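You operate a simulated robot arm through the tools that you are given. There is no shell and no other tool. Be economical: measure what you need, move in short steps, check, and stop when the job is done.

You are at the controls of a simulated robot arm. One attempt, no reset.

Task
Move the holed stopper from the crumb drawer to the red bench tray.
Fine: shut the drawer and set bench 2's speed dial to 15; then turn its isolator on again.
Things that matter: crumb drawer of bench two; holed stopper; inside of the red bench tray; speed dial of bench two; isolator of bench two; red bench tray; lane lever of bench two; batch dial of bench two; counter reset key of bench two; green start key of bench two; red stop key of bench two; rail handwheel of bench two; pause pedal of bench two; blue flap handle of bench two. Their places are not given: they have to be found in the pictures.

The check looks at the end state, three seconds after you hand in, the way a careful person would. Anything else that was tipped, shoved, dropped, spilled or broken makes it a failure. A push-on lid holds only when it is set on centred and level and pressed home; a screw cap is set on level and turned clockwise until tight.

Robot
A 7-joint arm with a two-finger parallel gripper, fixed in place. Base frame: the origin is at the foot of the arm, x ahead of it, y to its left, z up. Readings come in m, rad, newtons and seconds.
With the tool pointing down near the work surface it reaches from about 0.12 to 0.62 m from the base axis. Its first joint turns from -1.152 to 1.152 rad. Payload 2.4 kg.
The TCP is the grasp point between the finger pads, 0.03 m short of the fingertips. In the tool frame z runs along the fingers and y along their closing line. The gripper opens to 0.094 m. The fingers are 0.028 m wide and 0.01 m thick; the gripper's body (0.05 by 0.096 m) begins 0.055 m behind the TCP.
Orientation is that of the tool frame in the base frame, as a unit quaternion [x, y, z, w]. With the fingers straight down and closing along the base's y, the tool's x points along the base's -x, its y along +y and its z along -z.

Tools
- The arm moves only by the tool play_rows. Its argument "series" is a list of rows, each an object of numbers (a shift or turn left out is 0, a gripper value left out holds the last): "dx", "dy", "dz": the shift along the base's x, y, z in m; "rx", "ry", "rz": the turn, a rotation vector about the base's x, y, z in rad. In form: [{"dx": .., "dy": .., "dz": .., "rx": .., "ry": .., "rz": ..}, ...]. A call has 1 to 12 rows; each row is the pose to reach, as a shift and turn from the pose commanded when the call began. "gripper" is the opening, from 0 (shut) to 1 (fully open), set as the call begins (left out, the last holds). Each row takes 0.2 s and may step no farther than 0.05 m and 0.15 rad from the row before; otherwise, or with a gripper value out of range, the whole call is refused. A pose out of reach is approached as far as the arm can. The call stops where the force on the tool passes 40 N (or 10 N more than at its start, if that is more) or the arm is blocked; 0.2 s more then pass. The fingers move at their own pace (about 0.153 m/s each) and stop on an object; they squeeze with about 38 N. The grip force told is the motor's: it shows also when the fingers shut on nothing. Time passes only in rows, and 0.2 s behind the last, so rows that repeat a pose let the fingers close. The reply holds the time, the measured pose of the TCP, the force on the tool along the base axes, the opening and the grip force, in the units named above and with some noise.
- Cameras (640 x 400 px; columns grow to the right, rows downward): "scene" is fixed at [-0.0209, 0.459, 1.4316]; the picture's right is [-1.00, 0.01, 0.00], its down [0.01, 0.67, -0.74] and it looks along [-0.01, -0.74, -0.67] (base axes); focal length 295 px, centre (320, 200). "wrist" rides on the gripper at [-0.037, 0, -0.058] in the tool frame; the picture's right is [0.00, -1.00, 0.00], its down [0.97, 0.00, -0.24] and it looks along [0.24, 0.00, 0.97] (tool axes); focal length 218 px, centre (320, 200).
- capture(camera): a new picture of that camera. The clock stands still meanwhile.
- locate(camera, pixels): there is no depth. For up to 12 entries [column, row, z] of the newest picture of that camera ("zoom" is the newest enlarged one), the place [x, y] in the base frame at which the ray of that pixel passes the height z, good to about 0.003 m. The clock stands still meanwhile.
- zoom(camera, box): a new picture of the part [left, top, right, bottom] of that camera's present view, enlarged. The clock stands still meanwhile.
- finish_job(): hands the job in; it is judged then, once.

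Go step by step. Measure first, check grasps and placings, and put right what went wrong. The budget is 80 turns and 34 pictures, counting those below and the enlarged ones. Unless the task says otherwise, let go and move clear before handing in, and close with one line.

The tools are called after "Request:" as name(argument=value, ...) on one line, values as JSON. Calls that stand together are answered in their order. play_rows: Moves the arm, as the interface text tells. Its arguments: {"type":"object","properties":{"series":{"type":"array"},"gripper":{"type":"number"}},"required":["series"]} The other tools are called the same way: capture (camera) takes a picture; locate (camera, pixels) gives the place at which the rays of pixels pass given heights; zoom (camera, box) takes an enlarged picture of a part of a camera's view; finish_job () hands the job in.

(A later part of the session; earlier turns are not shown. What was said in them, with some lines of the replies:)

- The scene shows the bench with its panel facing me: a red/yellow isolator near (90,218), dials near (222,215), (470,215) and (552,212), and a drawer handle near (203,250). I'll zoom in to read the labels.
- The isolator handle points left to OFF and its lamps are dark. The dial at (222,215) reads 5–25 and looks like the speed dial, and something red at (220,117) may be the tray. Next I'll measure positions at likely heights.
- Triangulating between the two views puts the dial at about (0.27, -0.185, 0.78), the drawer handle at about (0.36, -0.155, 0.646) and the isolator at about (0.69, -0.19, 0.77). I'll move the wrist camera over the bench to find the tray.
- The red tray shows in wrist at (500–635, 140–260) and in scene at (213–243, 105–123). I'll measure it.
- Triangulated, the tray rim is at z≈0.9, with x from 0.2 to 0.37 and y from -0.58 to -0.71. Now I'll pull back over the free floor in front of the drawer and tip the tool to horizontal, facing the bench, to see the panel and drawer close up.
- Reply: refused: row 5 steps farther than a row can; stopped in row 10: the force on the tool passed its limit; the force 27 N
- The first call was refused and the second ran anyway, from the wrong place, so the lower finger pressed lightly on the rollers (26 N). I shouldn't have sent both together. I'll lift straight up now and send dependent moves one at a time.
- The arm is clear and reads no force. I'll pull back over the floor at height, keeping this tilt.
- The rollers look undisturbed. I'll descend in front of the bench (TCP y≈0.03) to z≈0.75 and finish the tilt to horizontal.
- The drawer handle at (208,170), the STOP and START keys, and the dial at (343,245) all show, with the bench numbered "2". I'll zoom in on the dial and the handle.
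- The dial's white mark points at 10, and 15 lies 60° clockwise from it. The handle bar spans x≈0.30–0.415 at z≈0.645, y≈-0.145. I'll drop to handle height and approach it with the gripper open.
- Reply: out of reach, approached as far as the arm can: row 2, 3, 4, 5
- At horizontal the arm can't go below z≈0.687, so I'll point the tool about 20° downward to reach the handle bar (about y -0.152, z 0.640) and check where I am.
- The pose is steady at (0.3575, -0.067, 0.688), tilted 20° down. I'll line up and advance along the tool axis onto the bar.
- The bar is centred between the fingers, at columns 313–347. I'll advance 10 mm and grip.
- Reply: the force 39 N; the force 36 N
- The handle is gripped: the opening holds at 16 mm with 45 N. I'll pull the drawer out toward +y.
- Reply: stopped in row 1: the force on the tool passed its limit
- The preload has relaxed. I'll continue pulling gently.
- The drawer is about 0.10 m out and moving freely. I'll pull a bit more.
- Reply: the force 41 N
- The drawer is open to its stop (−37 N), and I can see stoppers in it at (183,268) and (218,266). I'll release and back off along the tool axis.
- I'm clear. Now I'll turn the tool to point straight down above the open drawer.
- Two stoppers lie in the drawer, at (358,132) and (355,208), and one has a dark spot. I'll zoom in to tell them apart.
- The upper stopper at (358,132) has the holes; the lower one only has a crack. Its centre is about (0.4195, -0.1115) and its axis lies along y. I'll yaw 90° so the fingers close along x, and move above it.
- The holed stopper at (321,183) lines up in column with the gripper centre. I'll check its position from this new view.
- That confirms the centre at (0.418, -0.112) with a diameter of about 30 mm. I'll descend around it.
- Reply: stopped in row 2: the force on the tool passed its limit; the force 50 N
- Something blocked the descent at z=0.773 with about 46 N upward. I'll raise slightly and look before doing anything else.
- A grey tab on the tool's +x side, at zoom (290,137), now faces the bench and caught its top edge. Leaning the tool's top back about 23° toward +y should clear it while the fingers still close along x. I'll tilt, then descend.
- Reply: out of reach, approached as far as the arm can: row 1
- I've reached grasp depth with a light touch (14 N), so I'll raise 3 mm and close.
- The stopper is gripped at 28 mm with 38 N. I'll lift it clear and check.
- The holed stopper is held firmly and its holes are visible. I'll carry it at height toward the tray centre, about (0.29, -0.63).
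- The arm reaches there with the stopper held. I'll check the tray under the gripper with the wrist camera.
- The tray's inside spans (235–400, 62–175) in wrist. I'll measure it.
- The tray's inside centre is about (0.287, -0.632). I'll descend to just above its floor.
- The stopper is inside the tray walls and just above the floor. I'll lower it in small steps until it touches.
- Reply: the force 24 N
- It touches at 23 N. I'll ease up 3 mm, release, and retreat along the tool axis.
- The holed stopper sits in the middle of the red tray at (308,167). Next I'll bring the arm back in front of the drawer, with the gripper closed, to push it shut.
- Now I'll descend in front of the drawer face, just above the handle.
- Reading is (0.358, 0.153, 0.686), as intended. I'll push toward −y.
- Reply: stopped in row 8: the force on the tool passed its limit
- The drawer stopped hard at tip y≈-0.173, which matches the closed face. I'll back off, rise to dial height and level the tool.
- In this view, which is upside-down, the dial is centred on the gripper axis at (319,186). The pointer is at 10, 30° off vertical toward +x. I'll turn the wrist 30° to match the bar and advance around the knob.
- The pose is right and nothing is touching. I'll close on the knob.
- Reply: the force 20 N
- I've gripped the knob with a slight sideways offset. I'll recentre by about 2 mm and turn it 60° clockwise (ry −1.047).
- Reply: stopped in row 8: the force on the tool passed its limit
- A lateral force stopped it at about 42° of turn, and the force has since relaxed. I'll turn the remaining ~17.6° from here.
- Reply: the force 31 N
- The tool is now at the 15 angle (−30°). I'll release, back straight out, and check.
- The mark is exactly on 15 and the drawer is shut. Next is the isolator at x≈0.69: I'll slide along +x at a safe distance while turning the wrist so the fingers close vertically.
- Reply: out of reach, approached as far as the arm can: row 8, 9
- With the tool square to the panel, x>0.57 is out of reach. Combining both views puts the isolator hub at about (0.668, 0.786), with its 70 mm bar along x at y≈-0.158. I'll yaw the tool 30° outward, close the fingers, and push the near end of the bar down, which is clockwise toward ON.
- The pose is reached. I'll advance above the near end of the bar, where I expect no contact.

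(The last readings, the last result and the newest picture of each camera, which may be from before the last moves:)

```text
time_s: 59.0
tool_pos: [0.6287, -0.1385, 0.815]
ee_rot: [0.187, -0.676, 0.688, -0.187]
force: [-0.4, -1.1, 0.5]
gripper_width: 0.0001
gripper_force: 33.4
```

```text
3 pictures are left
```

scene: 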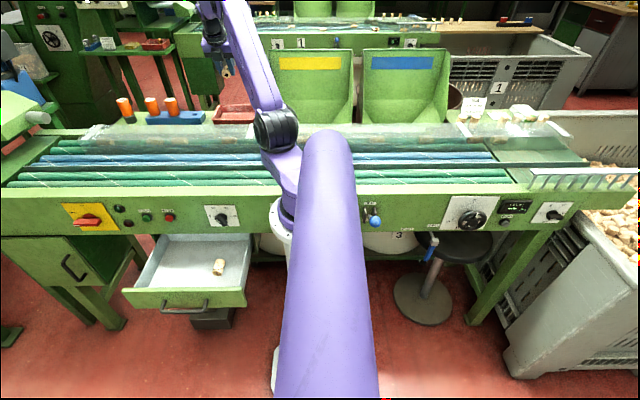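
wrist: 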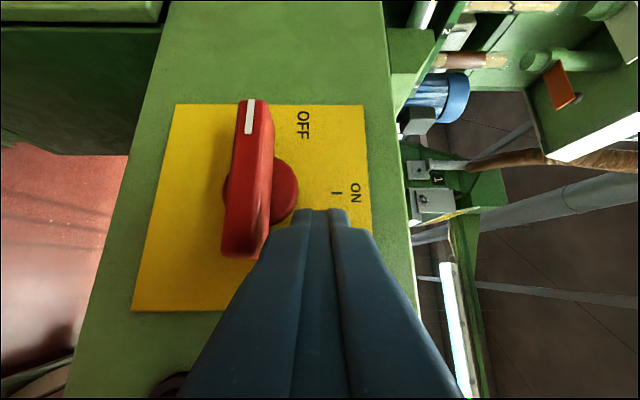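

The fingertip sits just above the near half of the bar and hasn't touched it. I'll push it down along an arc about the hub.

Request:
play_rows(series=[{"dx": -0.002, "dz": -0.006}, {"dx": -0.003, "dz": -0.011}, {"dx": -0.005, "dz": -0.016}, {"dx": -0.0066, "dz": -0.021}, {"dx": -0.0075, "dz": -0.026}, {"dx": -0.0075, "dz": -0.032}, {"dx": -0.0065, "dz": -0.037}, {"dx": -0.0046, "dz": -0.0425}, {"dx": -0.0025, "dz": -0.046}, {"dx": 0.0, "dz": -0.05}, {"dx": 0.002, "dz": -0.053}, {"dx": 0.004, "dz": -0.055}])

Request:
capture(camera="wrist")

```text
time_s: 61.6
tool_pos: [0.6323, -0.1403, 0.7607]
ee_rot: [0.187, -0.678, 0.686, -0.186]
force: [0.4, 0.6, 0.3]
gripper_width: 0.0001
gripper_force: 33.1
```

```text
2 pictures are left
```

wrist: 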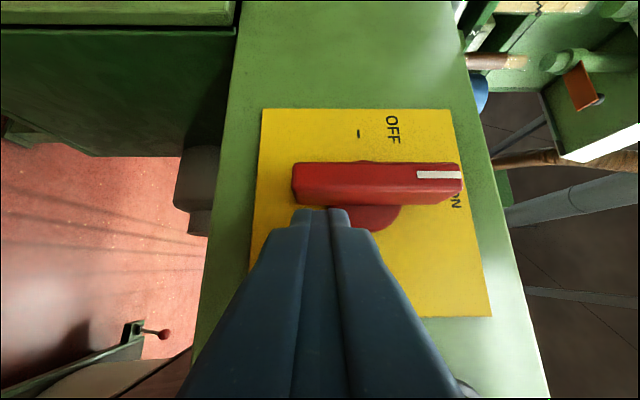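

The isolator bar now points at ON, parallel to the plate edge, with no residual force. I'll back out along the tool axis and move clear.

Request:
play_rows(series=[{"dx": -0.015, "dy": 0.02}, {"dx": -0.03, "dy": 0.05}, {"dx": -0.05, "dy": 0.085}, {"dx": -0.08, "dy": 0.12}, {"dx": -0.11, "dy": 0.15}, {"dx": -0.13, "dy": 0.17, "dz": 0.04}, {"dx": -0.13, "dy": 0.17, "dz": 0.08}, {"dx": -0.13, "dy": 0.17, "dz": 0.12}, {"dx": -0.13, "dy": 0.17, "dz": 0.16}, {"dx": -0.13, "dy": 0.17, "dz": 0.2}, {"dx": -0.13, "dy": 0.17, "dz": 0.24}, {"dx": -0.13, "dy": 0.17, "dz": 0.28}])

Request:
capture(camera="scene")

```text
time_s: 64.2
tool_pos: [0.5026, 0.031, 1.0415]
ee_rot: [0.186, -0.677, 0.687, -0.186]
force: [-0.2, 0.5, 0.6]
gripper_width: 0.0
gripper_force: 33.1
```

```text
1 pictures are left
```

scene: 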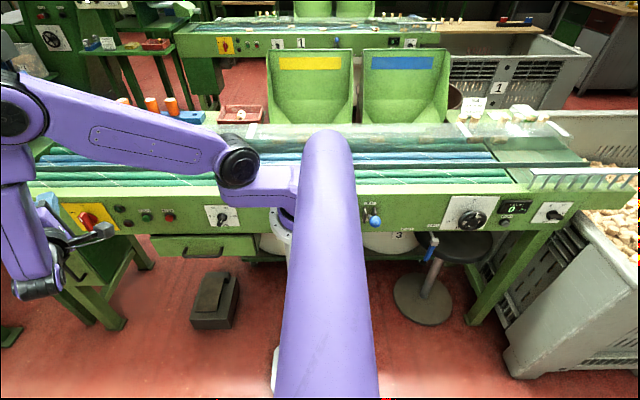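

The tray holds the stopper, and the drawer looks shut. I'll use the last picture to check the panel up close.

Request:
zoom(camera="scene", box=[60, 95, 270, 270])

```text
2.29 times, centred on (165, 182) of scene
```

zoom: 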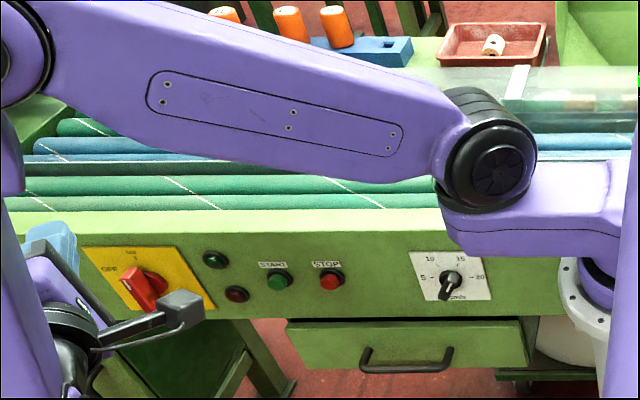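

The stopper is in the tray, the drawer is shut, the dial is at 15, the isolator is at ON, and the arm is clear. I'm handing in.

Request:
finish_job()

```text
The job is handed in.
```

The holed stopper is in the red bench tray, the crumb drawer is shut, bench 2's speed dial is at 15 and its isolator is back on; the gripper brushed the rollers and the bench edge once each on the way, with no disturbance visible in the pictures.
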